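You operate a simulated robot arm through the tools that you are given. There is no shell and no other tool.

The job below is to be done with a simulated robot arm. You get a single attempt, and the scene is never put back.

## Task
Tighten the bender's former bolt to 9 Nm and its bed bolt to 12 Nm.
Fine: set the driver's dial for each; dock the driver again.
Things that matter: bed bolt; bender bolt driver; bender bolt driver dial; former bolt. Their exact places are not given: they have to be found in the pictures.

Only the result counts: the job must be done as asked and must still hold three seconds after the hand-in. Knocking over, shifting, dropping, spilling or breaking anything else fails it.

## Robot
A 7-joint arm with a two-finger parallel gripper on a trunk, on a base that moves. Base frame: it is fixed to the floor where the robot stands at the start and does not move with it; the origin is under the middle of the robot, x ahead of it, y to its left, z up; the surface under the hand at the start is at about z = 85. Readings come in cm, degrees, newtons and seconds.
With the tool pointing down near the work surface it reaches from about 40 to 76 cm from the robot's upright axis, wherever it stands. Its first joint turns from -143.0 to 143.0 degrees. Places, roughly: bed bolt [50, -10, 90]; bender bolt driver dial [80, 0, 120]; former bolt [50, -50, 90]. Payload 3 kg.
Tool frame: the origin (TCP) lies between the finger pads and is the grasp point; the fingertips stand 3 cm ahead of it; z points along the fingers, y is the line along which they close. The gripper opens to 11 cm. The fingers are 2 cm wide and 1 cm thick; the gripper's body (4.8 by 11.2 cm) begins 5.5 cm behind the TCP.
Orientation is told as [roll, pitch, yaw] about the base's x, y, z axes, in that order, counted from this pose: with the fingers straight down and closing along the base's y, the tool's x points along the base's -x, its y along +y and its z along -z.

## Interface
- The arm moves only by the tool jog_arm. Its argument "motion" is one flat list of numbers, 7 for each row, row after row: the opening, from 0 (shut) to 1 (fully open), then the shift along the tool's x, y, z in units of 40 mm (1.0 is 40 mm), then the turn, a rotation vector about the tool's x, y, z in units of 8 degrees (1.0 is 8 degrees). In form: [gripper, dx, dy, dz, ax, ay, az, gripper, dx, dy, dz, ax, ay, az, ...]. A call has 1 to 20 rows; each row shifts and turns the commanded pose from where the row before left it, along the tool's axes as they then stand. A call with a number of a shift or a turn outside -1 to 1 is refused whole. Rows are played at 5 a second. More than 5 cm and 8.6 degrees between two rows, or a gripper value outside its range, and nothing of the call is played. A pose out of reach is approached as far as the arm can. The call stops where the force on the tool passes 40 N (or 10 N more than at its start, if that is more) or the arm is blocked; 0.2 s more then pass. Each finger travels about 10.8 cm/s and halts on what it meets, pressing with about 41 N; the grip force reading is that of the motor and also rises with nothing between the fingers. The clock runs only during rows and for 0.2 s after the last one: add rows that do not move to give the fingers time. It gives the time, the measured TCP pose, the force on the tool (base axes), the opening and the grip force at its end, in the units of the frame above (readings bear some noise), with the torque about the TCP (base axes, N m) and any sound that the robot's microphone picked up.
- Cameras (640 x 400 px; columns grow to the right, rows downward): "scene" is now at [17.65, -0.68, 159.8]; the picture's right is [-0.01, -1.00, 0.00], its down [-0.61, 0.01, -0.79] and it looks along [0.79, -0.01, -0.61] (base axes); focal length 281 px, centre (320, 200). "wrist" rides on the gripper at [7.2, 1.7, -10.3] in the tool frame; the picture's right is [-0.23, 0.97, 0.00], its down [-0.76, -0.18, -0.62] and it looks along [-0.61, -0.14, 0.78] (tool axes); focal length 222 px, centre (320, 200).
- grab_frame(camera): a new picture of that camera. It takes no simulated time.
- move_column(by): slides the trunk up (or, below 0, down) by that many cm; the arm and the scene camera ride with it, the base frame stays. It gives what a move gives, with no picture.
- steer(legs): drives the robot by 1 to 6 legs, each [ahead, left, turn to the left] in cm, cm and degrees, along the robot's own axes; the way and the turn of a leg run together, so that a leg with both is an arc; at most 150 cm and 180 degrees a leg. The arm and the cameras ride along, it lands a little off, and it stops where it bumps. It gives what a move gives.
- turn_head(pan, tilt): turns the head with the scene camera to pan (to the left, within 86 degrees either way) and tilt (down, from -29 to 69), counted from straight ahead of the robot. It gives what a move gives.
- measure_at(camera, pixels): for up to 12 pixels [column, row] of the newest picture of that camera ("zoom" is the newest enlarged one), the place [x, y, z] in the base frame of the surface seen there, good to about 0.3 cm, but the place of the scene camera against the robot may be out by one fixed shift of up to 1.8 cm in any direction. It takes no simulated time.
- enlarge(camera, box): a new picture of the part [left, top, right, bottom] of that camera's present view, enlarged. It takes no simulated time.
- job_done(): hands the job in; it is judged then, once.

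Unless the task says otherwise, let go and move clear before handing in.

The tools are called after "Request:" by a JSON object that holds its "name" and its "arguments". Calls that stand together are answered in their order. jog_arm: Moves the arm, as the interface text tells. Its arguments: {"type":"object","properties":{"motion":{"type":"array","items":{"type":"number"}}},"required":["motion"]} The other tools are called the same way: move_column (by) moves the trunk up or down; steer (legs) drives the base; turn_head (pan, tilt) turns the head that bears the scene camera; grab_frame (camera) takes a picture; measure_at (camera, pixels) gives the place of the surface under pixels of a picture; enlarge (camera, box) takes an enlarged picture of a part of a camera's view; job_done () hands the job in.

At the start:

```text
t: 0.0
ee_pos: [62.02, 10.29, 115.07]
ee_rot: [0.0, 0.0, 0.0]
wrist_force: [0.4, -0.5, 0.3]
ft_torque: [0.01, 0.03, -0.01]
finger_gap: 10.99
grip_force: 0.1
trunk travel left (down, up): [-69.8, 19.2]
robot x, y, heading: [-0.21, -0.01, 0.1]
head pan, tilt (commanded): [-0.8, 37.8]
```

scene: 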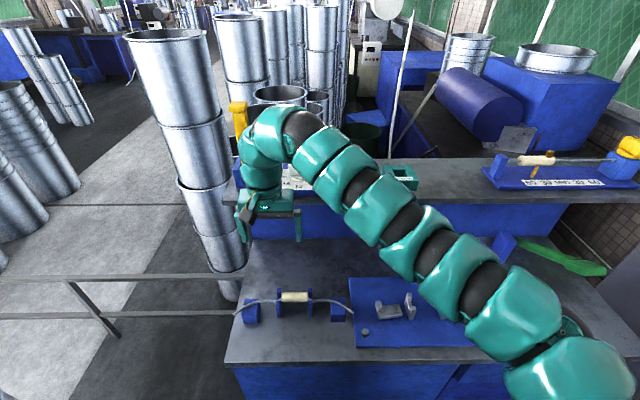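
wrist: 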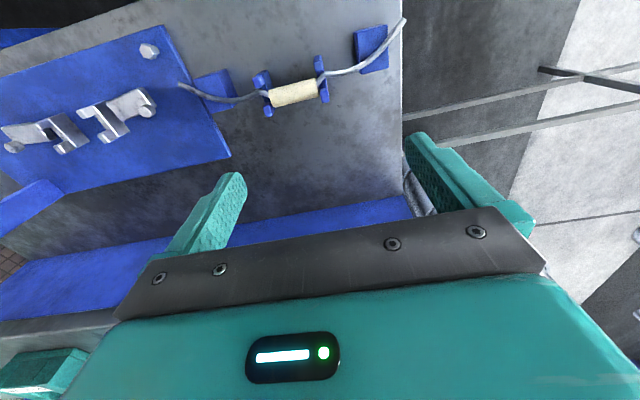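

The scene shows a bench with a blue plate (355-480, 280-345) holding a hex bolt near (365,331), and a shelf with a teal thing at (400,178). I'll look closer at the different parts.

Request:
{"name": "enlarge", "arguments": {"camera": "scene", "box": [220, 140, 480, 360]}}

Request:
{"name": "enlarge", "arguments": {"camera": "scene", "box": [460, 120, 640, 300]}}

Request:
{"name": "enlarge", "arguments": {"camera": "scene", "box": [230, 140, 430, 240]}}

```text
1.82 times, centred on (350, 250) of scene
```

zoom: 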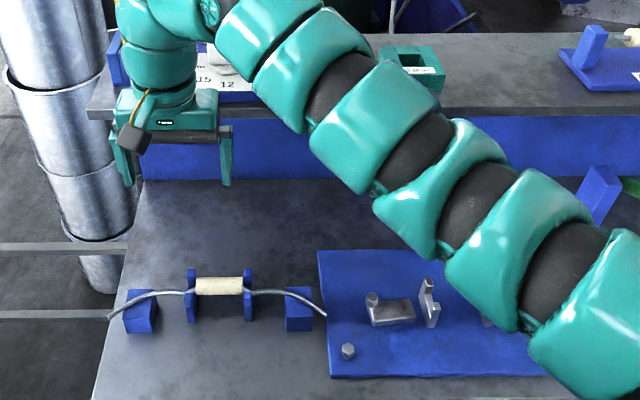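

```text
2.22 times, centred on (550, 210) of scene
```

zoom: 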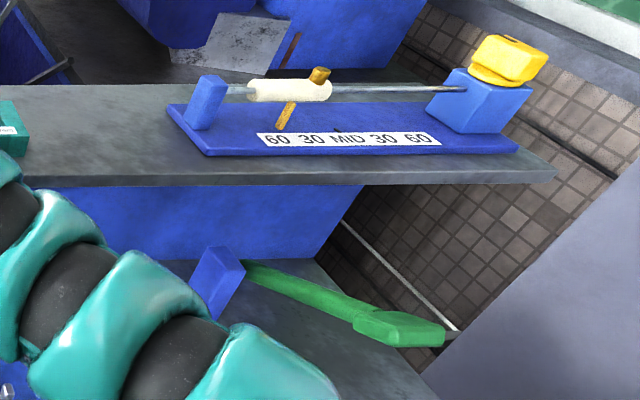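

```text
3.20 times, centred on (330, 190) of scene
```

zoom: 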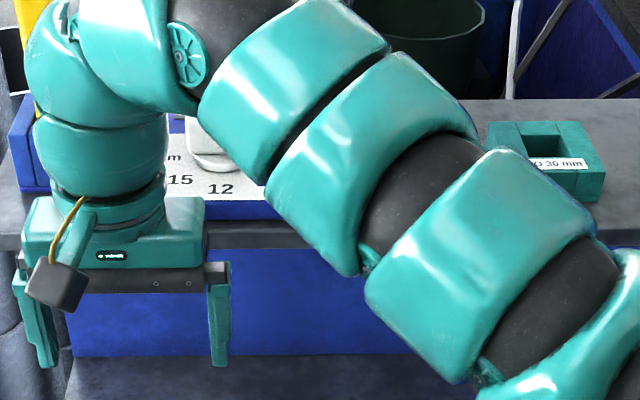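

The arm hides the middle of the back shelf, where the dial should be (near zoom pixels (190,180)). I'll measure what surrounds the arm before moving it out of the way.

Request:
{"name": "grab_frame", "arguments": {"camera": "scene"}}

Request:
{"name": "measure_at", "arguments": {"camera": "scene", "pixels": [[170, 40], [205, 130], [225, 260], [240, 110], [365, 331], [381, 304], [408, 300], [400, 180], [248, 340], [300, 350], [295, 297], [310, 190]]}}

Request:
{"name": "measure_at", "arguments": {"camera": "wrist", "pixels": [[149, 51], [143, 98], [300, 95], [40, 130]]}}

```text
taken
```

scene: 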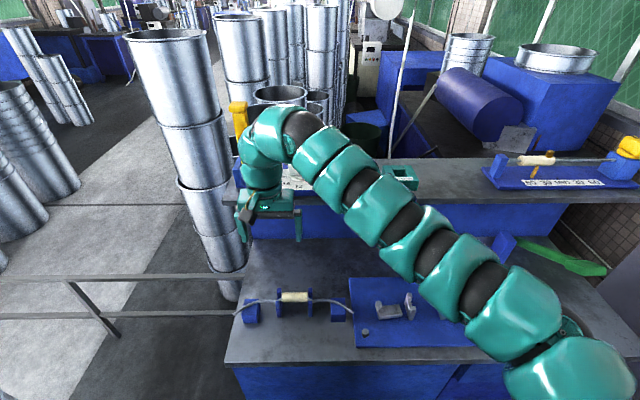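

```text
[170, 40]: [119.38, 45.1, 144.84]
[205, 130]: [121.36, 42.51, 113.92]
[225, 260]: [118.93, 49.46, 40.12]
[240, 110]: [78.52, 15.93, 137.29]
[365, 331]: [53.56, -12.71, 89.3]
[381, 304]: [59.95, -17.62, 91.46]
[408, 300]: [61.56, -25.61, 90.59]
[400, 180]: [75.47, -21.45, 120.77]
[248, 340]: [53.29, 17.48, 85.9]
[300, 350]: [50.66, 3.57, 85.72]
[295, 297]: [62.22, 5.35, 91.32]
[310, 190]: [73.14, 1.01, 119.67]
```

```text
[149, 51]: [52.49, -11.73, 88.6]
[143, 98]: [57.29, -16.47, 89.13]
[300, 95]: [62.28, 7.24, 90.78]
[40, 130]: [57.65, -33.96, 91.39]
```

Scene pixel (365,331) is one hex bolt at about [52.5,-11.7,88.6] by the wrist camera, which looks like the bed bolt. I'll raise the hand and swing it right to uncover the shelf.

Request:
{"name": "jog_arm", "arguments": {"motion": [1, 0, 0, -1, 0, 0, 0, 1, 0, 0, -1, 0, 0, 0, 1, 0, 0, -1, 0, 0, 0, 1, 1, 0, 0, 0, 0, 0, 1, 1, 0, 0, 0, 0, 0, 1, 0, -1, 0, 0, 0, 0, 1, 0, -1, 0, 0, 0, 0, 1, 0, -1, 0, 0, 0, 0, 1, 0, -1, 0, 0, 0, 0, 1, 0, -1, 0, 0, 0, 0, 1, 0, -1, 0, 0, 0, 0, 1, 0, -1, 0, 0, 0, 0, 1, 0, -1, 0, 0, 0, 0, 1, 0, -1, 0, 0, 0, 0, 1, 0, -1, 0, 0, 0, 0, 1, 0, -1, 0, 0, 0, 0]}}

Request:
{"name": "grab_frame", "arguments": {"camera": "scene"}}

Request:
{"name": "grab_frame", "arguments": {"camera": "wrist"}}

```text
t: 3.4
ee_pos: [69.02, -26.12, 114.96]
ee_rot: [0.2, 0.0, 0.0]
wrist_force: [0.1, -0.1, -1.0]
ft_torque: [-0.01, -0.01, 0.02]
finger_gap: 10.99
grip_force: 0.0
out of reach, approached as far as the arm can: row 1, 2, 3, 4, 5, 6, 7, 8, 9, 10, 11, 12, 13
trunk travel left (down, up): [-69.8, 19.2]
robot x, y, heading: [0.38, -0.16, 0.1]
head pan, tilt (commanded): [-0.8, 37.8]
```

```text
taken
```

scene: 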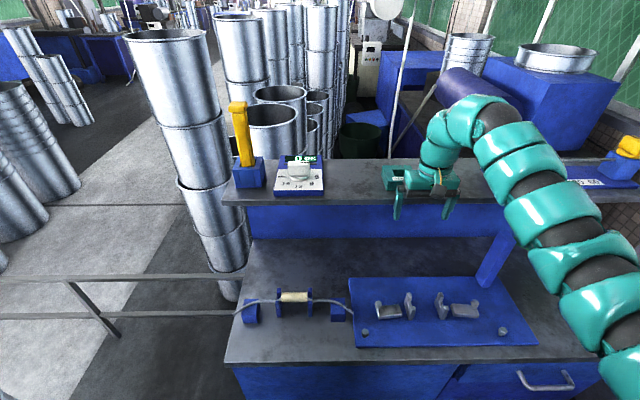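

```text
taken
```

wrist: 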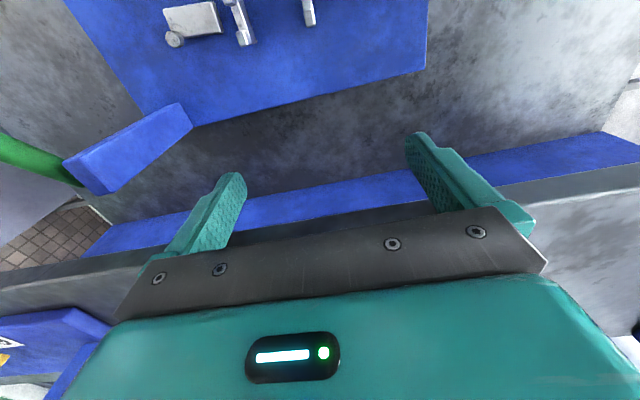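

Now the shelf is visible: a yellow driver stands in a dock at (243,140), a dial unit is at (300,175), and the bolts are at (365,331) and (503,331). I'll zoom in on each.

Request:
{"name": "enlarge", "arguments": {"camera": "scene", "box": [215, 90, 345, 210]}}

Request:
{"name": "measure_at", "arguments": {"camera": "scene", "pixels": [[238, 104], [243, 130], [246, 160], [247, 172], [299, 168], [300, 157], [300, 190], [270, 195], [365, 331], [503, 331], [420, 180], [350, 200]]}}

Request:
{"name": "enlarge", "arguments": {"camera": "scene", "box": [270, 145, 330, 200]}}

Request:
{"name": "enlarge", "arguments": {"camera": "scene", "box": [340, 270, 540, 360]}}

```text
3.33 times, centred on (280, 150) of scene
```

zoom: 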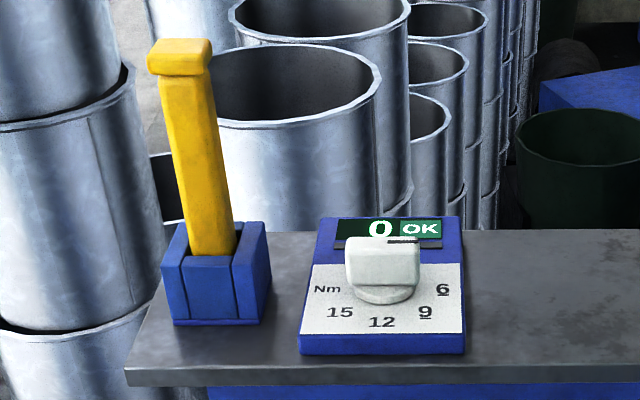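

```text
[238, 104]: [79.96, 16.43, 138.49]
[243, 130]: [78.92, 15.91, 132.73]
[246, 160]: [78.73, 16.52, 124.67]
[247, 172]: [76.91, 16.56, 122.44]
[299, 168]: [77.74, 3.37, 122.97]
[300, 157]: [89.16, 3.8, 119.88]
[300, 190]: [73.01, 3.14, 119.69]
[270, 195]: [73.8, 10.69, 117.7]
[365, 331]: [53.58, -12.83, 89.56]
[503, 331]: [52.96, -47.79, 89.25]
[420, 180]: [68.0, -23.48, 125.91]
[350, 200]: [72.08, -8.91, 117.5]
```

```text
7.27 times, centred on (300, 172) of scene
```

zoom: 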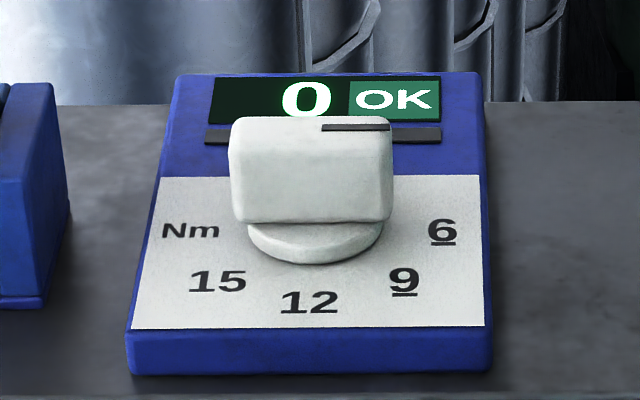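

```text
3.20 times, centred on (440, 315) of scene
```

zoom: 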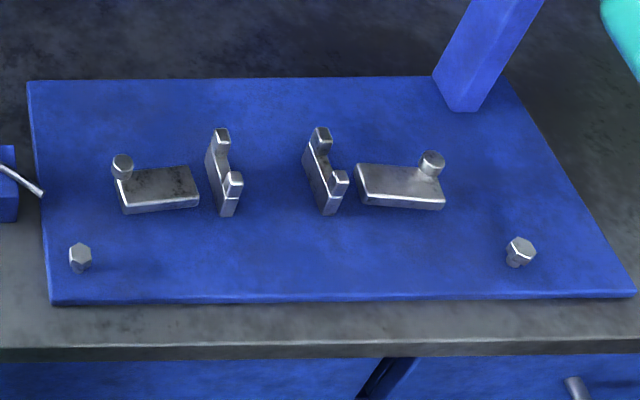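

The driver is a yellow bar standing in a blue dock; the dial knob's mark points right (zoom (355,128)) and the scale reads 6, 9, 12, 15 clockwise. I'll measure the bench edge and zoom in more on the driver and dock.

Request:
{"name": "measure_at", "arguments": {"camera": "scene", "pixels": [[235, 358], [300, 360], [400, 360], [560, 358], [520, 345], [500, 265], [350, 203], [232, 200], [330, 345], [320, 385], [230, 275], [60, 280]]}}

Request:
{"name": "enlarge", "arguments": {"camera": "scene", "box": [220, 95, 275, 195]}}

Request:
{"name": "turn_head", "arguments": {"pan": 0, "tilt": 65}}

Request:
{"name": "grab_frame", "arguments": {"camera": "scene"}}

```text
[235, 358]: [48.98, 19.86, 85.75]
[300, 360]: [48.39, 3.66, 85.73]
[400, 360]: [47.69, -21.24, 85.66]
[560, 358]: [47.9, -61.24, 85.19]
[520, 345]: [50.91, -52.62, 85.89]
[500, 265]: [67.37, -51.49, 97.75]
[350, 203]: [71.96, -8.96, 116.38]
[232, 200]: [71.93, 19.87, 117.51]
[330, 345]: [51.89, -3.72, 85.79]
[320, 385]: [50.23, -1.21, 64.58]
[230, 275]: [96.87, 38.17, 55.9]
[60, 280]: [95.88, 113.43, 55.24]
```

```text
4.00 times, centred on (248, 145) of scene
```

zoom: 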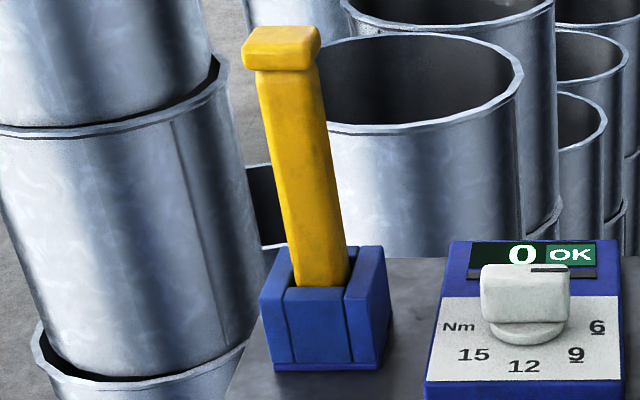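

```text
t: 4.3
ee_pos: [69.09, -25.87, 115.0]
ee_rot: [0.0, 0.0, 0.0]
wrist_force: [0.2, 0.2, 0.1]
ft_torque: [-0.01, -0.01, 0.0]
finger_gap: 11.0
grip_force: 0.0
trunk travel left (down, up): [-69.8, 19.2]
robot x, y, heading: [-0.06, 0.21, -0.2]
head pan, tilt (commanded): [0.0, 65.0]
```

```text
taken
```

scene: 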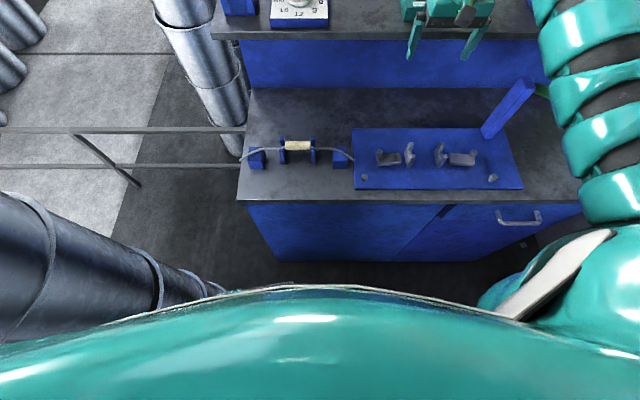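

The head view shows the bench front at about x=49 and open floor before it; the hand is level with the shelf edge. I'll raise the trunk fully so that the hand clears the shelf, and put the head back.

Request:
{"name": "move_column", "arguments": {"by": 19}}

Request:
{"name": "turn_head", "arguments": {"pan": 0, "tilt": 45}}

Request:
{"name": "grab_frame", "arguments": {"camera": "scene"}}

Request:
{"name": "grab_frame", "arguments": {"camera": "wrist"}}

```text
t: 6.4
ee_pos: [69.11, -25.77, 134.04]
ee_rot: [0.0, -0.1, 0.0]
wrist_force: [0.5, -0.2, 0.3]
ft_torque: [0.0, -0.01, -0.02]
finger_gap: 11.03
grip_force: 0.1
trunk travel left (down, up): [-88.8, 0.2]
robot x, y, heading: [0.18, -0.19, 0.0]
head pan, tilt (commanded): [0.0, 65.0]
```

```text
t: 7.2
ee_pos: [69.07, -25.74, 133.9]
ee_rot: [0.0, 0.0, 0.1]
wrist_force: [0.0, -0.5, -0.4]
ft_torque: [0.02, -0.03, -0.01]
finger_gap: 10.99
grip_force: 0.0
trunk travel left (down, up): [-88.8, 0.2]
robot x, y, heading: [-0.1, -0.06, 0.1]
head pan, tilt (commanded): [0.0, 45.0]
```

```text
taken
```

scene: 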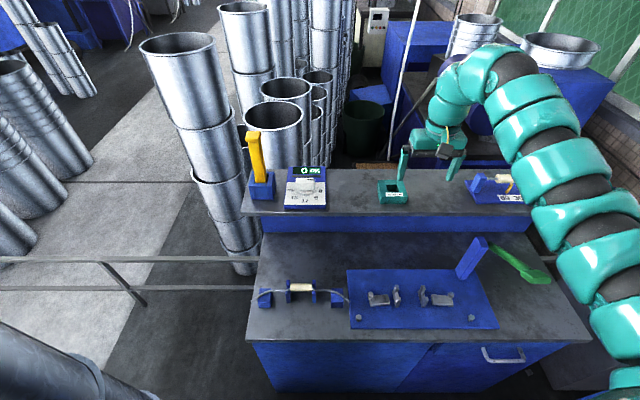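

```text
taken
```

wrist: 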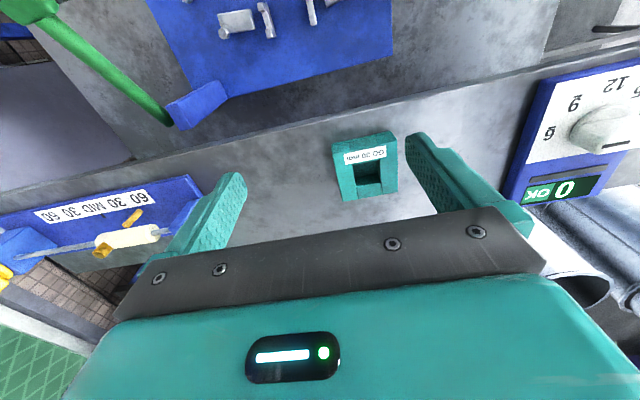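

The wrist view shows the dial at (600,130) with the 0/OK display at (560,190). I'll measure it and zoom.

Request:
{"name": "enlarge", "arguments": {"camera": "wrist", "box": [500, 50, 640, 220]}}

Request:
{"name": "measure_at", "arguments": {"camera": "wrist", "pixels": [[600, 128], [580, 125], [625, 140], [550, 132], [574, 103], [611, 86], [634, 90], [565, 190], [510, 195], [560, 80], [365, 180], [600, 205]]}}

Request:
{"name": "measure_at", "arguments": {"camera": "scene", "pixels": [[303, 184], [305, 195], [252, 137], [256, 155], [262, 172], [258, 190], [358, 317], [472, 317], [390, 186], [470, 258], [265, 205], [640, 300]]}}

```text
2.35 times, centred on (570, 135) of wrist
```

zoom: 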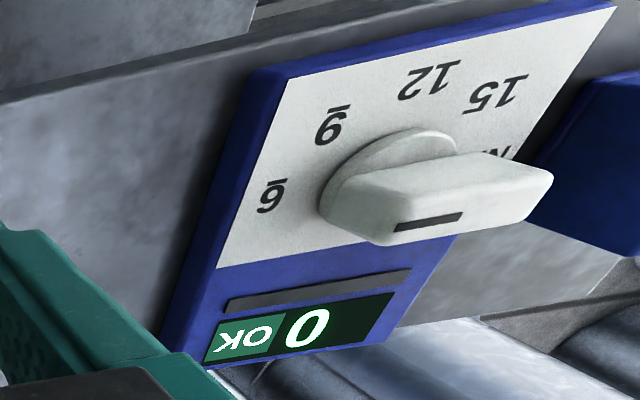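

```text
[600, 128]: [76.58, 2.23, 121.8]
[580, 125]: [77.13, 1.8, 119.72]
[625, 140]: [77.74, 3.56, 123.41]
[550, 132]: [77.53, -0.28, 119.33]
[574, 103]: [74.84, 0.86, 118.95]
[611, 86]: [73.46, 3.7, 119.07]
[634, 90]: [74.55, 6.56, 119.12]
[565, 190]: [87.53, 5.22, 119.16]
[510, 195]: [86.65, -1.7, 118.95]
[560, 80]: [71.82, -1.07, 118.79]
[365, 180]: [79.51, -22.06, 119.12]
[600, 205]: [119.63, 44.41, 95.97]
```

```text
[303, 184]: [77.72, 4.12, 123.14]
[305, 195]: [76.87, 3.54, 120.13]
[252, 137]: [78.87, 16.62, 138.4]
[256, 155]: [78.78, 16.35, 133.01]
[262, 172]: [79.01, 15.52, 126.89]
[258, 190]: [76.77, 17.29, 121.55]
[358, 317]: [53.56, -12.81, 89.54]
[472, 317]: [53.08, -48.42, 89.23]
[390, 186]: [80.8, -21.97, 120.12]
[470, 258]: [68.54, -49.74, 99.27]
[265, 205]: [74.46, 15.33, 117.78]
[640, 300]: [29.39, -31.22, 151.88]
```

The wrist readings put the knob centre near [77.5,3.7] with its top at z=123.4; the numerals fit 6 at −y, 9 at 45° and 12 at −x, so the mark is now at 6. I'll test how much higher the hand can go here while pointing down.

Request:
{"name": "jog_arm", "arguments": {"motion": [1, 0, 0, -0.5, 0, 0, 0, 1, 0, 0, -0.5, 0, 0, 0, 1, 0, 0, -0.5, 0, 0, 0, 1, 0, 0, -0.5, 0, 0, 0]}}

```text
t: 8.2
ee_pos: [72.06, -26.27, 135.44]
ee_rot: [0.1, -0.1, 0.1]
wrist_force: [0.1, 0.4, -0.7]
ft_torque: [-0.01, -0.01, -0.03]
finger_gap: 11.02
grip_force: 0.0
out of reach, approached as far as the arm can: row 1, 2, 3, 4
trunk travel left (down, up): [-88.8, 0.2]
robot x, y, heading: [0.11, 0.13, -0.0]
head pan, tilt (commanded): [0.0, 45.0]
```

Top-down height is capped near z=135 here, so the 138-high driver will need a tilted grasp, while the dial can be worked straight down. Before driving I'll check the dark stack at scene (60,370) left of the robot.

Request:
{"name": "measure_at", "arguments": {"camera": "scene", "pixels": [[40, 350], [100, 370], [140, 395], [20, 390], [300, 380], [270, 385]]}}

Request:
{"name": "turn_head", "arguments": {"pan": 50, "tilt": 60}}

Request:
{"name": "grab_frame", "arguments": {"camera": "scene"}}

```text
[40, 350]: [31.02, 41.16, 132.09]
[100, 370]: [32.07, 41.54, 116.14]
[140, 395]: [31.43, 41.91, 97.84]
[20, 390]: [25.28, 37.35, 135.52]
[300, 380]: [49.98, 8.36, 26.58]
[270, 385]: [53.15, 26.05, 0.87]
```

```text
t: 9.4
ee_pos: [72.09, -26.01, 135.53]
ee_rot: [0.0, -0.1, 0.0]
wrist_force: [-0.8, 0.1, -0.3]
ft_torque: [0.01, 0.03, -0.01]
finger_gap: 10.97
grip_force: 0.0
trunk travel left (down, up): [-88.8, 0.2]
robot x, y, heading: [-0.03, -0.16, -0.1]
head pan, tilt (commanded): [50.0, 60.0]
```

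```text
taken
```

scene: 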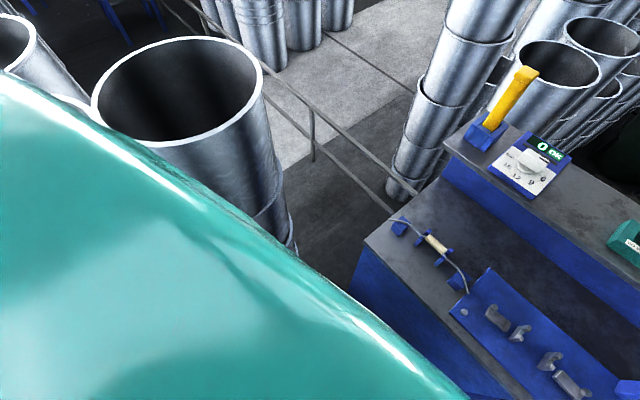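

A tall duct stack stands close on the left, seen at (180,90). I'll measure its faces to judge clearance for driving.

Request:
{"name": "measure_at", "arguments": {"camera": "scene", "pixels": [[120, 130], [180, 145], [240, 130], [262, 75], [95, 100], [170, 38], [230, 180], [270, 215], [290, 245], [20, 60], [150, 142], [210, 140]]}}

Request:
{"name": "enlarge", "arguments": {"camera": "scene", "box": [440, 50, 600, 220]}}

```text
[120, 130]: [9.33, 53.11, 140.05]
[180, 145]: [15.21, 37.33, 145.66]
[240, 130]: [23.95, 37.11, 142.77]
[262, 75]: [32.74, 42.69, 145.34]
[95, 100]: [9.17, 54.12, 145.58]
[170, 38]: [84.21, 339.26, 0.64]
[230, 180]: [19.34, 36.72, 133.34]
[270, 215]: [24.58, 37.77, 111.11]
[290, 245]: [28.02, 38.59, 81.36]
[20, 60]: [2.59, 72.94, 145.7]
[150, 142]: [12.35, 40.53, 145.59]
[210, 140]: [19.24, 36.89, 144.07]
```

```text
2.35 times, centred on (520, 135) of scene
```

zoom: 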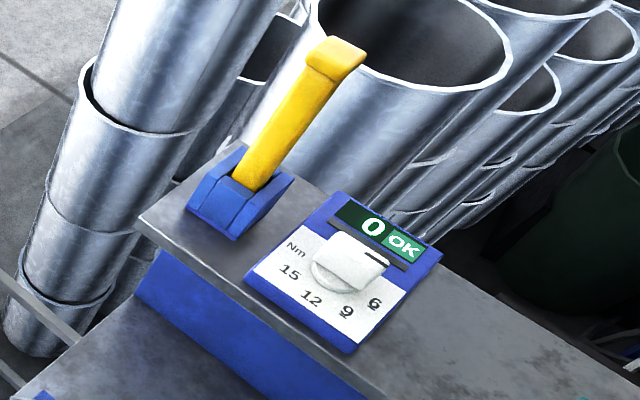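

The stack's nearest face is about 37–41 cm from the robot axis, so I'll drive straight ahead only. First 8 cm, then check.

Request:
{"name": "steer", "arguments": {"legs": [[8, 0, 0]]}}

Request:
{"name": "turn_head", "arguments": {"pan": 0, "tilt": 45}}

Request:
{"name": "grab_frame", "arguments": {"camera": "scene"}}

Request:
{"name": "grab_frame", "arguments": {"camera": "wrist"}}

```text
t: 10.5
ee_pos: [80.31, -26.18, 135.46]
ee_rot: [0.1, 0.0, -0.1]
wrist_force: [0.8, -0.4, -0.3]
ft_torque: [0.0, 0.03, 0.01]
finger_gap: 10.98
grip_force: 0.0
trunk travel left (down, up): [-88.8, 0.2]
robot x, y, heading: [8.44, 0.06, -0.1]
head pan, tilt (commanded): [50.0, 60.0]
```

```text
t: 11.7
ee_pos: [80.1, -26.14, 135.52]
ee_rot: [0.1, -0.1, -0.1]
wrist_force: [-0.7, 0.1, 0.6]
ft_torque: [0.02, -0.01, 0.0]
finger_gap: 11.01
grip_force: 0.0
trunk travel left (down, up): [-88.8, 0.2]
robot x, y, heading: [8.16, 0.02, 0.1]
head pan, tilt (commanded): [0.0, 45.0]
```

```text
taken
```

scene: 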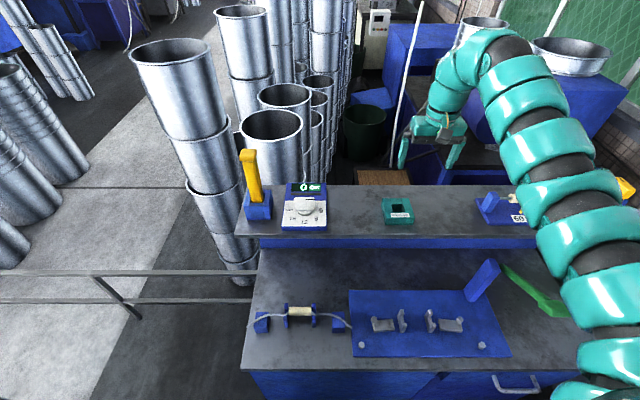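

```text
taken
```

wrist: 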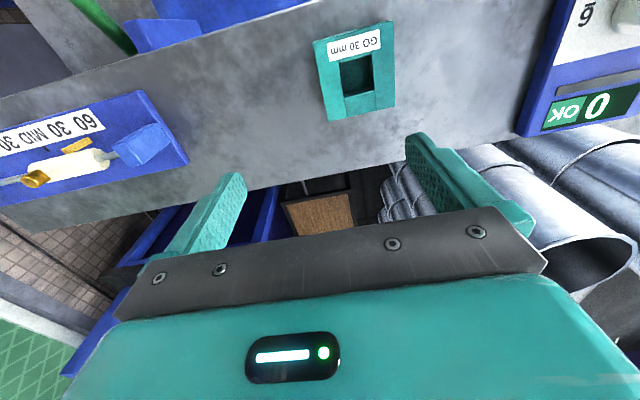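

The base moved to x≈8.2 without a bump and the hand is over the shelf at [80.1,−26.1,135.5]. I'll move it over the dial at y≈3.7.

Request:
{"name": "jog_arm", "arguments": {"motion": [1, 0, 0, 1, 0, 0, 0, 1, 0.3, 1, 0, 0, 0, 0, 1, 0.35, 1, 0, 0, 0, 0, 1, 0, 1, 0, 0, 0, 0, 1, 0, 1, 0, 0, 0, 0, 1, 0, 1, 0, 0, 0, 0, 1, 0, 1, 0, 0, 0, 0, 1, 0, 1, 0, 0, 0, 0, 1, 0, 0.45, 0, 0, 0, 0, 1, 0, 0, 0, 0, 0, 0]}}

Request:
{"name": "grab_frame", "arguments": {"camera": "scene"}}

Request:
{"name": "grab_frame", "arguments": {"camera": "wrist"}}

```text
t: 13.8
ee_pos: [77.61, 3.6, 131.52]
ee_rot: [0.0, -0.2, 0.1]
wrist_force: [-0.1, -0.5, -0.1]
ft_torque: [0.01, 0.06, 0.01]
finger_gap: 11.01
grip_force: 0.1
trunk travel left (down, up): [-88.8, 0.2]
robot x, y, heading: [7.97, -0.16, -0.2]
head pan, tilt (commanded): [0.0, 45.0]
```

```text
taken
```

scene: 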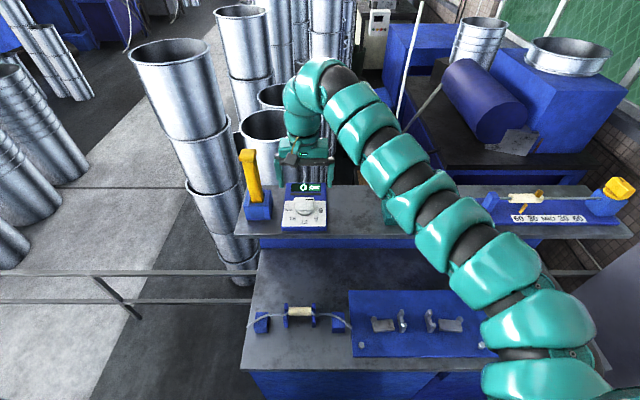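

```text
taken
```

wrist: 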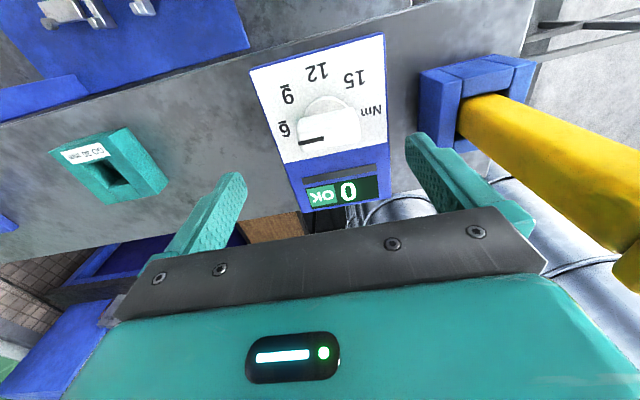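

From here the wrist camera sees both the dial (327,130) and the driver (560,160) well. I'll measure them.

Request:
{"name": "enlarge", "arguments": {"camera": "wrist", "box": [245, 40, 405, 215]}}

Request:
{"name": "measure_at", "arguments": {"camera": "wrist", "pixels": [[304, 142], [320, 141], [327, 130], [352, 128], [331, 122], [325, 105], [286, 130], [289, 95], [317, 71], [353, 77], [345, 188], [325, 190]]}}

Request:
{"name": "measure_at", "arguments": {"camera": "wrist", "pixels": [[480, 117], [560, 160], [600, 195], [540, 115], [520, 170], [630, 265], [475, 75], [440, 90], [455, 130], [520, 75], [590, 140], [620, 230]]}}

```text
2.29 times, centred on (325, 128) of wrist
```

zoom: 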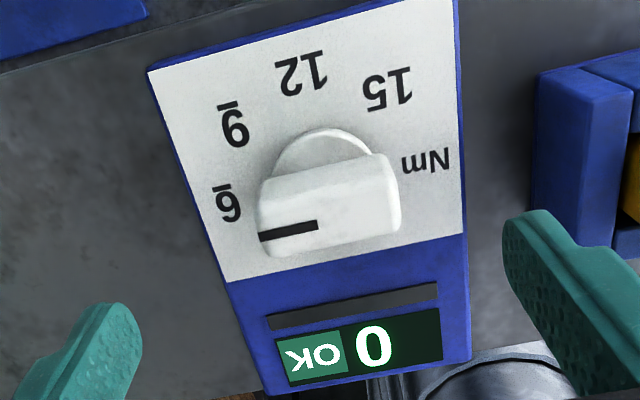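

```text
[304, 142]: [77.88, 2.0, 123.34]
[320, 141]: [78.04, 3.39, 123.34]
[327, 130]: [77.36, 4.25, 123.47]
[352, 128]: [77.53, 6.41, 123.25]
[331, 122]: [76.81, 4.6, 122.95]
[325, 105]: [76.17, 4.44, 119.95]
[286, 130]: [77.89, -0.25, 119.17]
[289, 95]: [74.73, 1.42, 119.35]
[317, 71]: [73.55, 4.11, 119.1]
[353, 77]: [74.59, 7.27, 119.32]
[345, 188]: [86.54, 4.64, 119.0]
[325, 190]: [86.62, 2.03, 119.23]
```

```text
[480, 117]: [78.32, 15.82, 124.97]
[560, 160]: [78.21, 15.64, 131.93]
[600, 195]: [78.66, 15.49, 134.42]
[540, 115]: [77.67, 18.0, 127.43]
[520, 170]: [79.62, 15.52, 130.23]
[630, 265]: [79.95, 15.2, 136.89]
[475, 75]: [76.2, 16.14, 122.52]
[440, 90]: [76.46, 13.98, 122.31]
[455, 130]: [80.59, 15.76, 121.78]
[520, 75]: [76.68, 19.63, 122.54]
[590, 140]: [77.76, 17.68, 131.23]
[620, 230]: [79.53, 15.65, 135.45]
```

The knob centre comes out near [77.5,4.2] with its bar lying along y (top z≈123.4), its mark toward 6. I'll shift slightly, then turn the hand to yaw +90 so the fingers close along x.

Request:
{"name": "jog_arm", "arguments": {"motion": [1, 0.02, 0.15, 0, 0, 0, 0, 1, 0, 0, 0, 0, 0, -1, 1, 0, 0, 0, 0, 0, -1, 1, 0, 0, 0, 0, 0, -1, 1, 0, 0, 0, 0, 0, -1, 1, 0, 0, 0, 0, 0, -1, 1, 0, 0, 0, 0, 0, -1, 1, 0, 0, 0, 0, 0, -1, 1, 0, 0, 0, 0, 0, -1, 1, 0, 0, 0, 0, 0, -1, 1, 0, 0, 0, 0, 0, -1, 1, 0, 0, 0, 0, 0, -1, 1, 0, 0, 0, 0, 0, -0.25, 1, 0, 0, 0, 0, 0, 0]}}

Request:
{"name": "grab_frame", "arguments": {"camera": "wrist"}}

Request:
{"name": "grab_frame", "arguments": {"camera": "scene"}}

```text
t: 16.9
ee_pos: [77.42, 4.26, 131.42]
ee_rot: [-0.2, 0.0, 90.1]
wrist_force: [0.2, 0.0, -0.8]
ft_torque: [0.0, 0.01, 0.0]
finger_gap: 11.01
grip_force: 0.1
trunk travel left (down, up): [-88.8, 0.2]
robot x, y, heading: [8.05, 0.05, -0.1]
head pan, tilt (commanded): [0.0, 45.0]
```

```text
taken
```

wrist: 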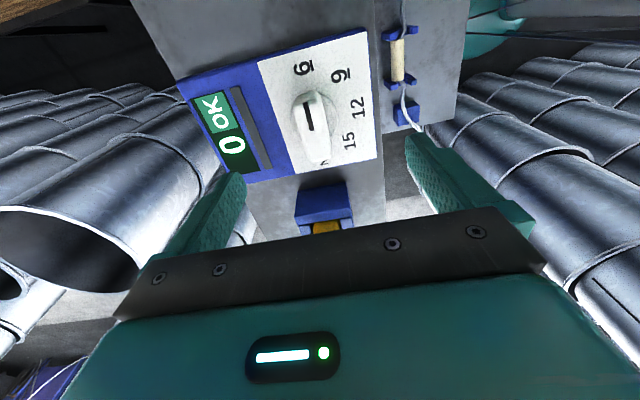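

```text
taken
```

scene: 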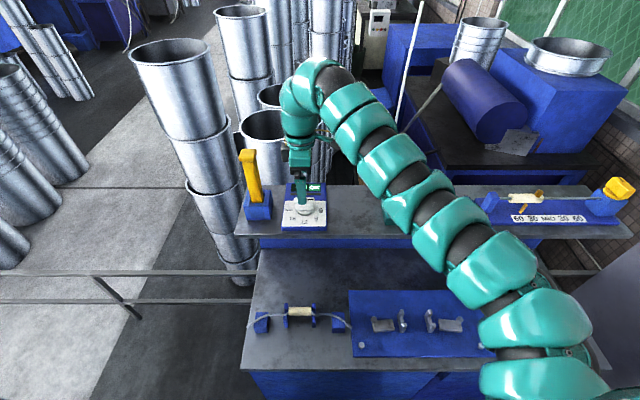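

Yaw is 90°, and the wrist view shows the knob at (314,120). I'll zoom in on it and measure once more before descending.

Request:
{"name": "enlarge", "arguments": {"camera": "wrist", "box": [260, 40, 390, 190]}}

Request:
{"name": "measure_at", "arguments": {"camera": "wrist", "pixels": [[308, 100], [312, 130], [313, 116], [322, 116], [305, 116], [317, 140], [302, 69], [344, 77], [357, 107], [349, 142]]}}

```text
2.67 times, centred on (325, 115) of wrist
```

zoom: 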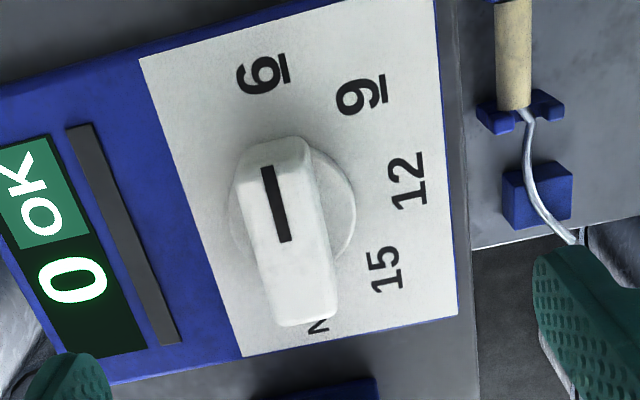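

```text
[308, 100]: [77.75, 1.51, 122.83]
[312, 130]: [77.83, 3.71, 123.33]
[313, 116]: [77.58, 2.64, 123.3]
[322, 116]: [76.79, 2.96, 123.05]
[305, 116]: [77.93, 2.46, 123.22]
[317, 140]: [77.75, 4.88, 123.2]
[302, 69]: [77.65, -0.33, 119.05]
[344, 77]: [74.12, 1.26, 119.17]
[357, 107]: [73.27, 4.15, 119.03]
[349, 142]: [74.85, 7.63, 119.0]
```

The bar's centre reads about [77.7,3.9], 1.8 cm thick along x, with its top at 123.4 and the disc below it at about 120. I'll fine-align and descend until the fingertips are just above the disc.

Request:
{"name": "jog_arm", "arguments": {"motion": [0.6, 0.09, -0.07, 0, 0, 0, 0, 0.45, 0, 0, 0.5, 0, 0, 0, 0.45, 0, 0, 0.5, 0, 0, 0, 0.45, 0, 0, 0.5, 0, 0, 0, 0.45, 0, 0, 0.43, 0, 0, 0, 0.45, 0, 0, 0, 0, 0, 0]}}

Request:
{"name": "grab_frame", "arguments": {"camera": "wrist"}}

Request:
{"name": "enlarge", "arguments": {"camera": "scene", "box": [235, 140, 385, 250]}}

```text
t: 18.2
ee_pos: [77.55, 3.93, 123.81]
ee_rot: [0.0, 0.0, 90.0]
wrist_force: [-0.2, 0.1, -0.5]
ft_torque: [0.0, 0.0, -0.02]
finger_gap: 4.95
grip_force: 0.1
trunk travel left (down, up): [-88.8, 0.2]
robot x, y, heading: [7.85, 0.36, -0.0]
head pan, tilt (commanded): [0.0, 45.0]
```

```text
taken
```

wrist: 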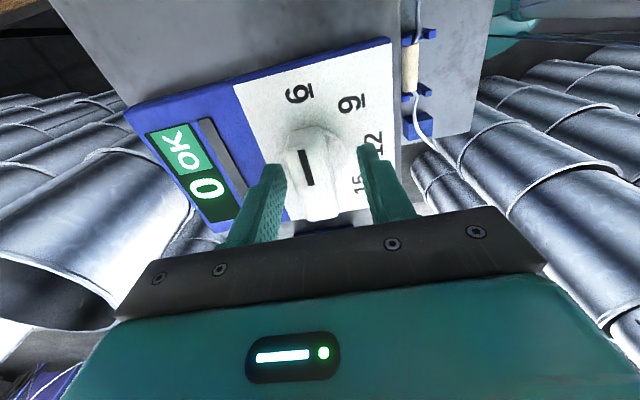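

```text
3.64 times, centred on (310, 195) of scene
```

zoom: 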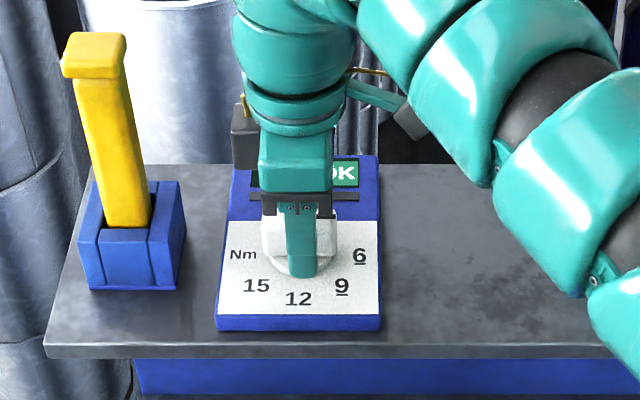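

The fingers straddle the bar well (wrist (310,165)). I'll close on it.

Request:
{"name": "jog_arm", "arguments": {"motion": [0, 0, 0, 0, 0, 0, 0, 0, 0, 0, 0, 0, 0, 0, 0, 0, 0, 0, 0, 0, 0]}}

Request:
{"name": "grab_frame", "arguments": {"camera": "wrist"}}

```text
t: 19.1
ee_pos: [78.06, 3.87, 123.7]
ee_rot: [-0.2, 0.0, 89.9]
wrist_force: [29.1, 2.8, 17.2]
ft_torque: [-0.48, -0.12, -0.12]
finger_gap: 2.39
grip_force: 45.2
trunk travel left (down, up): [-88.8, 0.2]
robot x, y, heading: [7.92, 0.01, 0.1]
head pan, tilt (commanded): [0.0, 45.0]
```

```text
taken
```

wrist: 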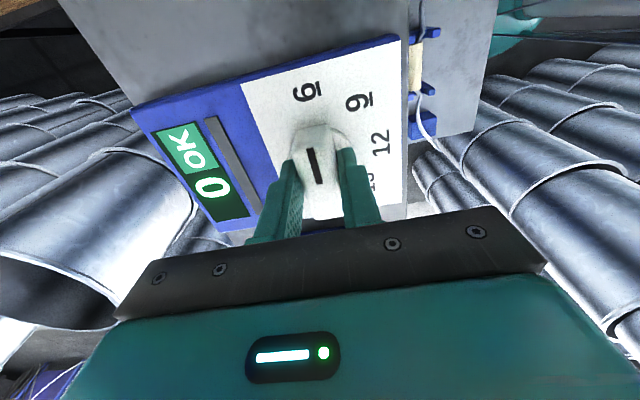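

Gripped at gap 2.39, but the tool reads +29 N in x and 17 N up, so the knob centre lies farther in x than the TCP. I'll shift the commanded pose +x and slightly up to relieve it.

Request:
{"name": "jog_arm", "arguments": {"motion": [0, 0, -0.1, -0.03, 0, 0, 0, 0, 0, 0, 0, 0, 0, 0]}}

```text
t: 19.6
ee_pos: [77.93, 3.87, 123.79]
ee_rot: [0.1, 0.0, 90.2]
wrist_force: [12.1, -0.2, 0.8]
ft_torque: [0.7, -0.48, -0.08]
finger_gap: 2.36
grip_force: 45.2
trunk travel left (down, up): [-88.8, 0.2]
robot x, y, heading: [8.25, -0.21, -0.1]
head pan, tilt (commanded): [0.0, 45.0]
```

Forces fell to 12 N. I'll nudge a bit more and start turning the knob clockwise, 16° first.

Request:
{"name": "jog_arm", "arguments": {"motion": [0, 0, -0.04, 0, 0, 0, 0, 0, 0, 0, 0, 0, 0, 0.5, 0, 0, 0, 0, 0, 0, 0.5, 0, 0, 0, 0, 0, 0, 0.5, 0, 0, 0, 0, 0, 0, 0.5, 0, 0, 0, 0, 0, 0, 0]}}

Request:
{"name": "enlarge", "arguments": {"camera": "wrist", "box": [120, 20, 440, 260]}}

```text
t: 20.8
ee_pos: [77.84, 3.92, 123.69]
ee_rot: [0.4, 0.0, 75.6]
wrist_force: [-5.6, -4.0, -9.2]
ft_torque: [0.16, -1.23, -0.02]
finger_gap: 2.38
grip_force: 45.0
trunk travel left (down, up): [-88.8, 0.2]
robot x, y, heading: [8.31, 0.18, -0.3]
head pan, tilt (commanded): [0.0, 45.0]
stopped in row 5: the force on the tool passed its limit at 42 N (the readings are from after the stop); the commanded pose is now the measured one
```

```text
1.67 times, centred on (280, 140) of wrist
```

zoom: 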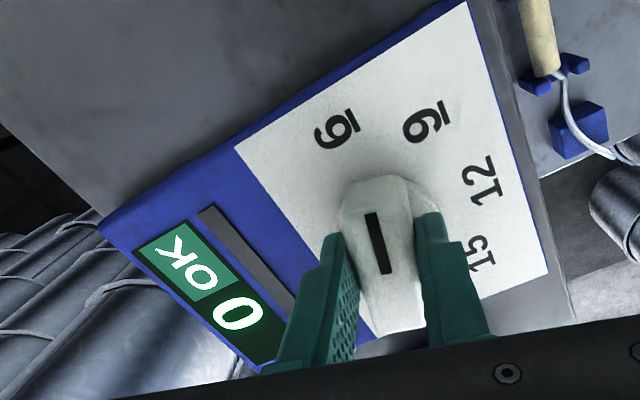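

The knob turned with the fingers to about 75.6° before a force spike; forces have now relaxed to about 10 N. I'll go on in smaller turning steps.

Request:
{"name": "jog_arm", "arguments": {"motion": [0, 0, 0, 0, 0, 0, 0.3, 0, 0, 0, 0, 0, 0, 0.3, 0, 0, 0, 0, 0, 0, 0.3, 0, 0, 0, 0, 0, 0, 0.3, 0, 0, 0, 0, 0, 0, 0]}}

Request:
{"name": "enlarge", "arguments": {"camera": "wrist", "box": [120, 20, 440, 260]}}

```text
t: 22.0
ee_pos: [77.83, 3.88, 123.83]
ee_rot: [0.2, 0.2, 65.8]
wrist_force: [-12.1, -3.9, -16.9]
ft_torque: [-0.39, -0.6, 0.07]
finger_gap: 2.38
grip_force: 45.1
trunk travel left (down, up): [-88.8, 0.2]
robot x, y, heading: [7.76, -0.13, -0.0]
head pan, tilt (commanded): [0.0, 45.0]
```

```text
1.67 times, centred on (280, 140) of wrist
```

zoom: 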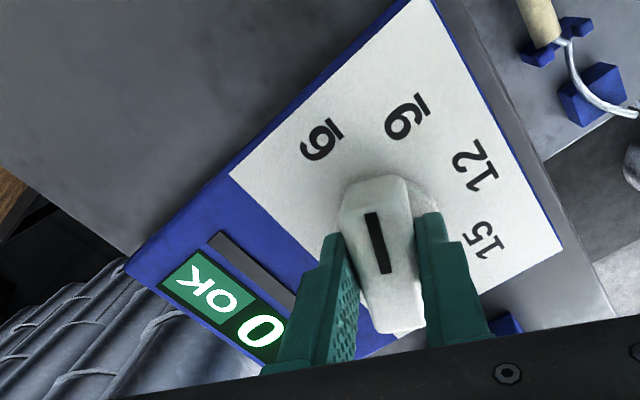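

The knob follows (yaw 65.8), with 17 N of pull. I'll ease the position slightly and continue turning toward 45°.

Request:
{"name": "jog_arm", "arguments": {"motion": [0, 0.017, 0.02, 0.03, 0, 0, 0, 0, 0, 0, 0, 0, 0, 0.3, 0, 0, 0, 0, 0, 0, 0.3, 0, 0, 0, 0, 0, 0, 0.3, 0, 0, 0, 0, 0, 0, 0.3, 0, 0, 0, 0, 0, 0, 0]}}

Request:
{"name": "enlarge", "arguments": {"camera": "wrist", "box": [120, 20, 440, 260]}}

```text
t: 23.4
ee_pos: [77.74, 3.97, 123.83]
ee_rot: [0.2, 0.1, 56.3]
wrist_force: [-5.0, 0.4, 2.9]
ft_torque: [-0.08, -0.37, 0.0]
finger_gap: 2.37
grip_force: 44.8
trunk travel left (down, up): [-88.8, 0.2]
robot x, y, heading: [7.83, 0.13, 0.1]
head pan, tilt (commanded): [0.0, 45.0]
```

```text
1.67 times, centred on (280, 140) of wrist
```

zoom: 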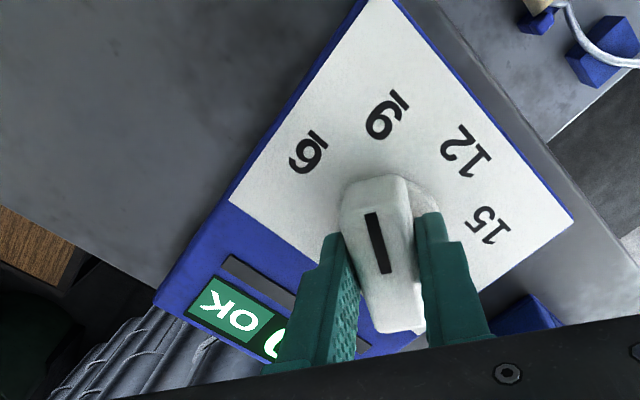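

At yaw 56.3 the mark is nearing 9. I'll turn the remaining 11.3°.

Request:
{"name": "jog_arm", "arguments": {"motion": [0, 0, 0, 0, 0, 0, 0.3, 0, 0, 0, 0, 0, 0, 0.3, 0, 0, 0, 0, 0, 0, 0.3, 0, 0, 0, 0, 0, 0, 0.3, 0, 0, 0, 0, 0, 0, 0.21, 0, 0, 0, 0, 0, 0, 0]}}

Request:
{"name": "enlarge", "arguments": {"camera": "wrist", "box": [120, 20, 440, 260]}}

Request:
{"name": "enlarge", "arguments": {"camera": "scene", "box": [235, 140, 385, 250]}}

```text
t: 24.8
ee_pos: [77.76, 3.95, 123.92]
ee_rot: [0.1, 0.2, 45.0]
wrist_force: [0.1, 4.7, 12.6]
ft_torque: [-0.12, -0.26, 0.01]
finger_gap: 2.37
grip_force: 45.0
trunk travel left (down, up): [-88.8, 0.2]
robot x, y, heading: [7.97, 0.11, 0.0]
head pan, tilt (commanded): [0.0, 45.0]
```

```text
1.67 times, centred on (280, 140) of wrist
```

zoom: 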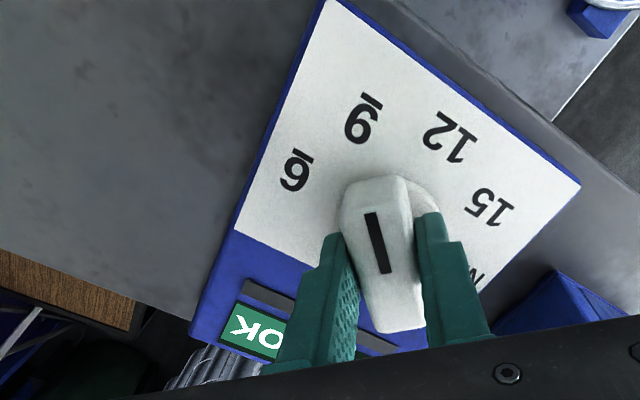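

```text
3.64 times, centred on (310, 195) of scene
```

zoom: 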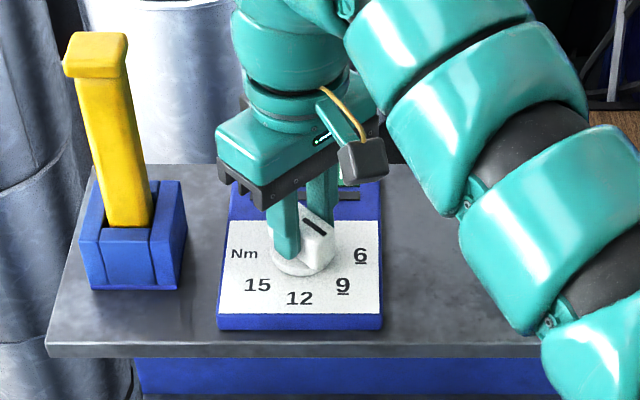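

The mark now points at the 9 with the hand at yaw 45. I'll open, rise clear, and check the reading.

Request:
{"name": "jog_arm", "arguments": {"motion": [0.25, 0, 0, 0, 0, 0, 0, 0.45, 0, 0, 0, 0, 0, 0, 0.45, 0, 0, -0.5, 0, 0, 0, 0.45, 0, 0, -0.5, 0, 0, 0, 0.6, 0, 0, -0.5, 0, 0, 0, 1, 0, 0, -0.4, 0, 0, 0, 1, 0, 0, 0, 0, 0, 0]}}

Request:
{"name": "enlarge", "arguments": {"camera": "wrist", "box": [200, 20, 440, 220]}}

Request:
{"name": "enlarge", "arguments": {"camera": "scene", "box": [265, 170, 345, 240]}}

```text
t: 26.4
ee_pos: [77.85, 3.86, 131.31]
ee_rot: [0.2, 0.2, 45.0]
wrist_force: [0.2, -0.5, 0.4]
ft_torque: [0.03, -0.02, -0.01]
finger_gap: 10.99
grip_force: 0.0
trunk travel left (down, up): [-88.8, 0.2]
robot x, y, heading: [8.01, -0.27, -0.0]
head pan, tilt (commanded): [0.0, 45.0]
```

```text
2.00 times, centred on (320, 120) of wrist
```

zoom: 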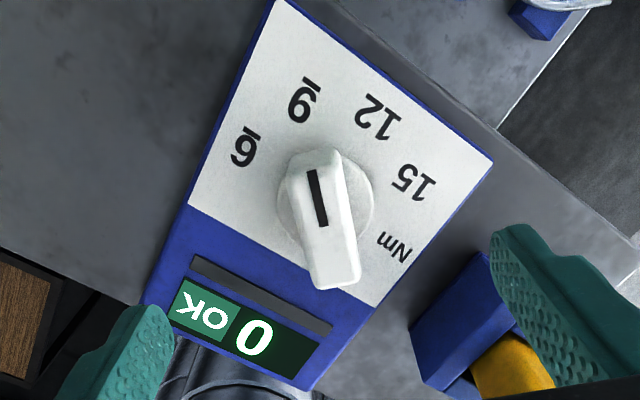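

```text
5.71 times, centred on (305, 205) of scene
```

zoom: 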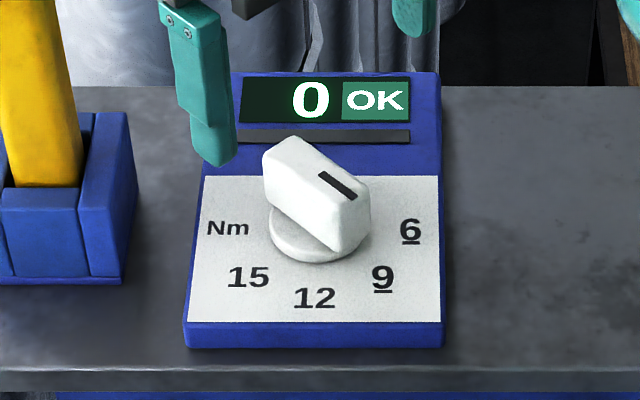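

The knob's mark points toward the 9 (scene zoom (340,185)). I'll measure the mark's ends against the knob's outline to check the angle.

Request:
{"name": "grab_frame", "arguments": {"camera": "wrist"}}

Request:
{"name": "enlarge", "arguments": {"camera": "wrist", "box": [280, 80, 360, 170]}}

Request:
{"name": "measure_at", "arguments": {"camera": "wrist", "pixels": [[321, 132], [316.5, 107], [319, 119], [329, 158], [314, 99], [309, 111], [326, 108], [335, 150], [317, 150], [281, 73], [308, 47], [348, 59]]}}

```text
taken
```

wrist: 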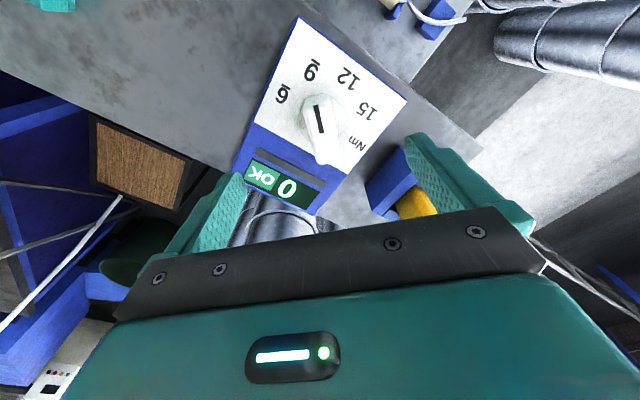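

```text
4.44 times, centred on (320, 125) of wrist
```

zoom: 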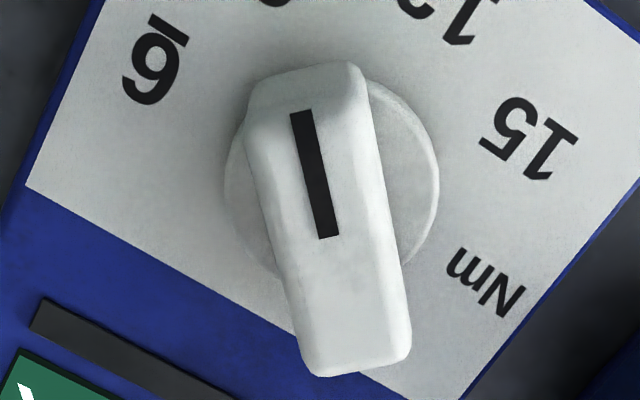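

```text
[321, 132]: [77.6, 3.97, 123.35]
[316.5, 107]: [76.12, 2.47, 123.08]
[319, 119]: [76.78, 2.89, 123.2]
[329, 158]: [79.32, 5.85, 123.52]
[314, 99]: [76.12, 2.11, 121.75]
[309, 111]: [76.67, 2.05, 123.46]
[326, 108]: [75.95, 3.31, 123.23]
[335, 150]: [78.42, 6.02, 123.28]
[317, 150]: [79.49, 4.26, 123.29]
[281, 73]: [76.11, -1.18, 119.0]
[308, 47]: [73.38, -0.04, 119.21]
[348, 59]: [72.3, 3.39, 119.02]
```

The mark runs from [77.6,3.97] to [76.1,2.5], i.e. 45° from −y, so the dial is on 9. Now I'll return the hand to yaw 0 and pitch it 45° forward for grasping the driver's shaft from the robot side.

Request:
{"name": "jog_arm", "arguments": {"motion": [1, 0, 0, -0.3, 0, 0, 1, 1, 0, 0, 0, 0, 0, 1, 1, 0, 0, 0, 0, 0, 1, 1, 0, 0, 0, 0, 0, 1, 1, 0, 0, 0, 0, 0, 1, 1, 0, 0, 0, 0, 0, 0.63, 1, 0, 0, 0, 0, -1, 0, 1, 0, 0, 0, 0, -1, 0, 1, 0, 0, 0, 0, -1, 0, 1, 0, 0, 0, 0, -1, 0, 1, 0, 0, 0, 0, -1, 0, 1, 0, 0, 0, 0, -0.63, 0, 1, 0, 0, 0, 0, 0, 0]}}

Request:
{"name": "grab_frame", "arguments": {"camera": "wrist"}}

Request:
{"name": "grab_frame", "arguments": {"camera": "scene"}}

```text
t: 29.2
ee_pos: [77.91, 3.87, 132.5]
ee_rot: [0.0, -11.5, -0.2]
wrist_force: [0.6, -0.7, 0.5]
ft_torque: [0.02, 0.0, -0.01]
finger_gap: 11.0
grip_force: 0.0
out of reach, approached as far as the arm can: row 8, 9, 10, 11, 12
trunk travel left (down, up): [-88.8, 0.2]
robot x, y, heading: [8.21, -0.27, 0.0]
head pan, tilt (commanded): [0.0, 45.0]
```

```text
taken
```

wrist: 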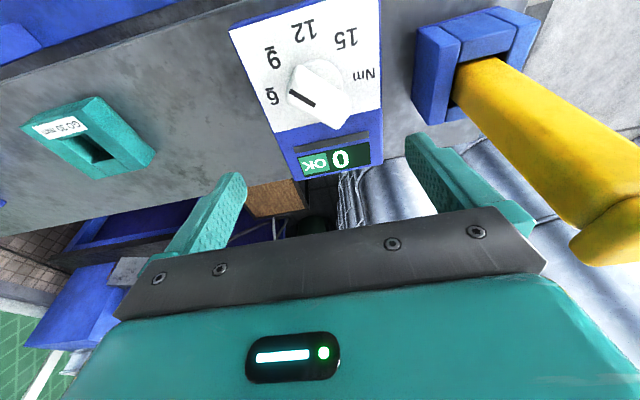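

```text
taken
```

scene: 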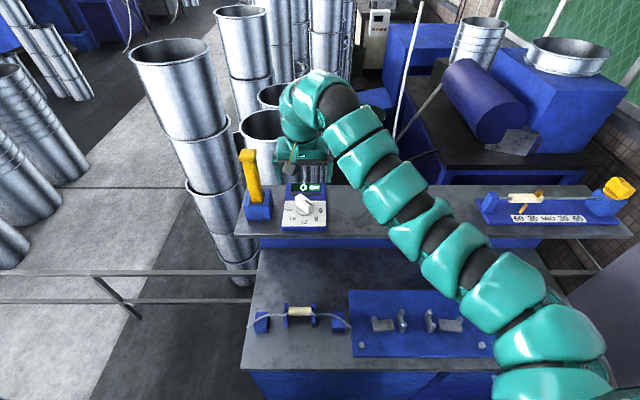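

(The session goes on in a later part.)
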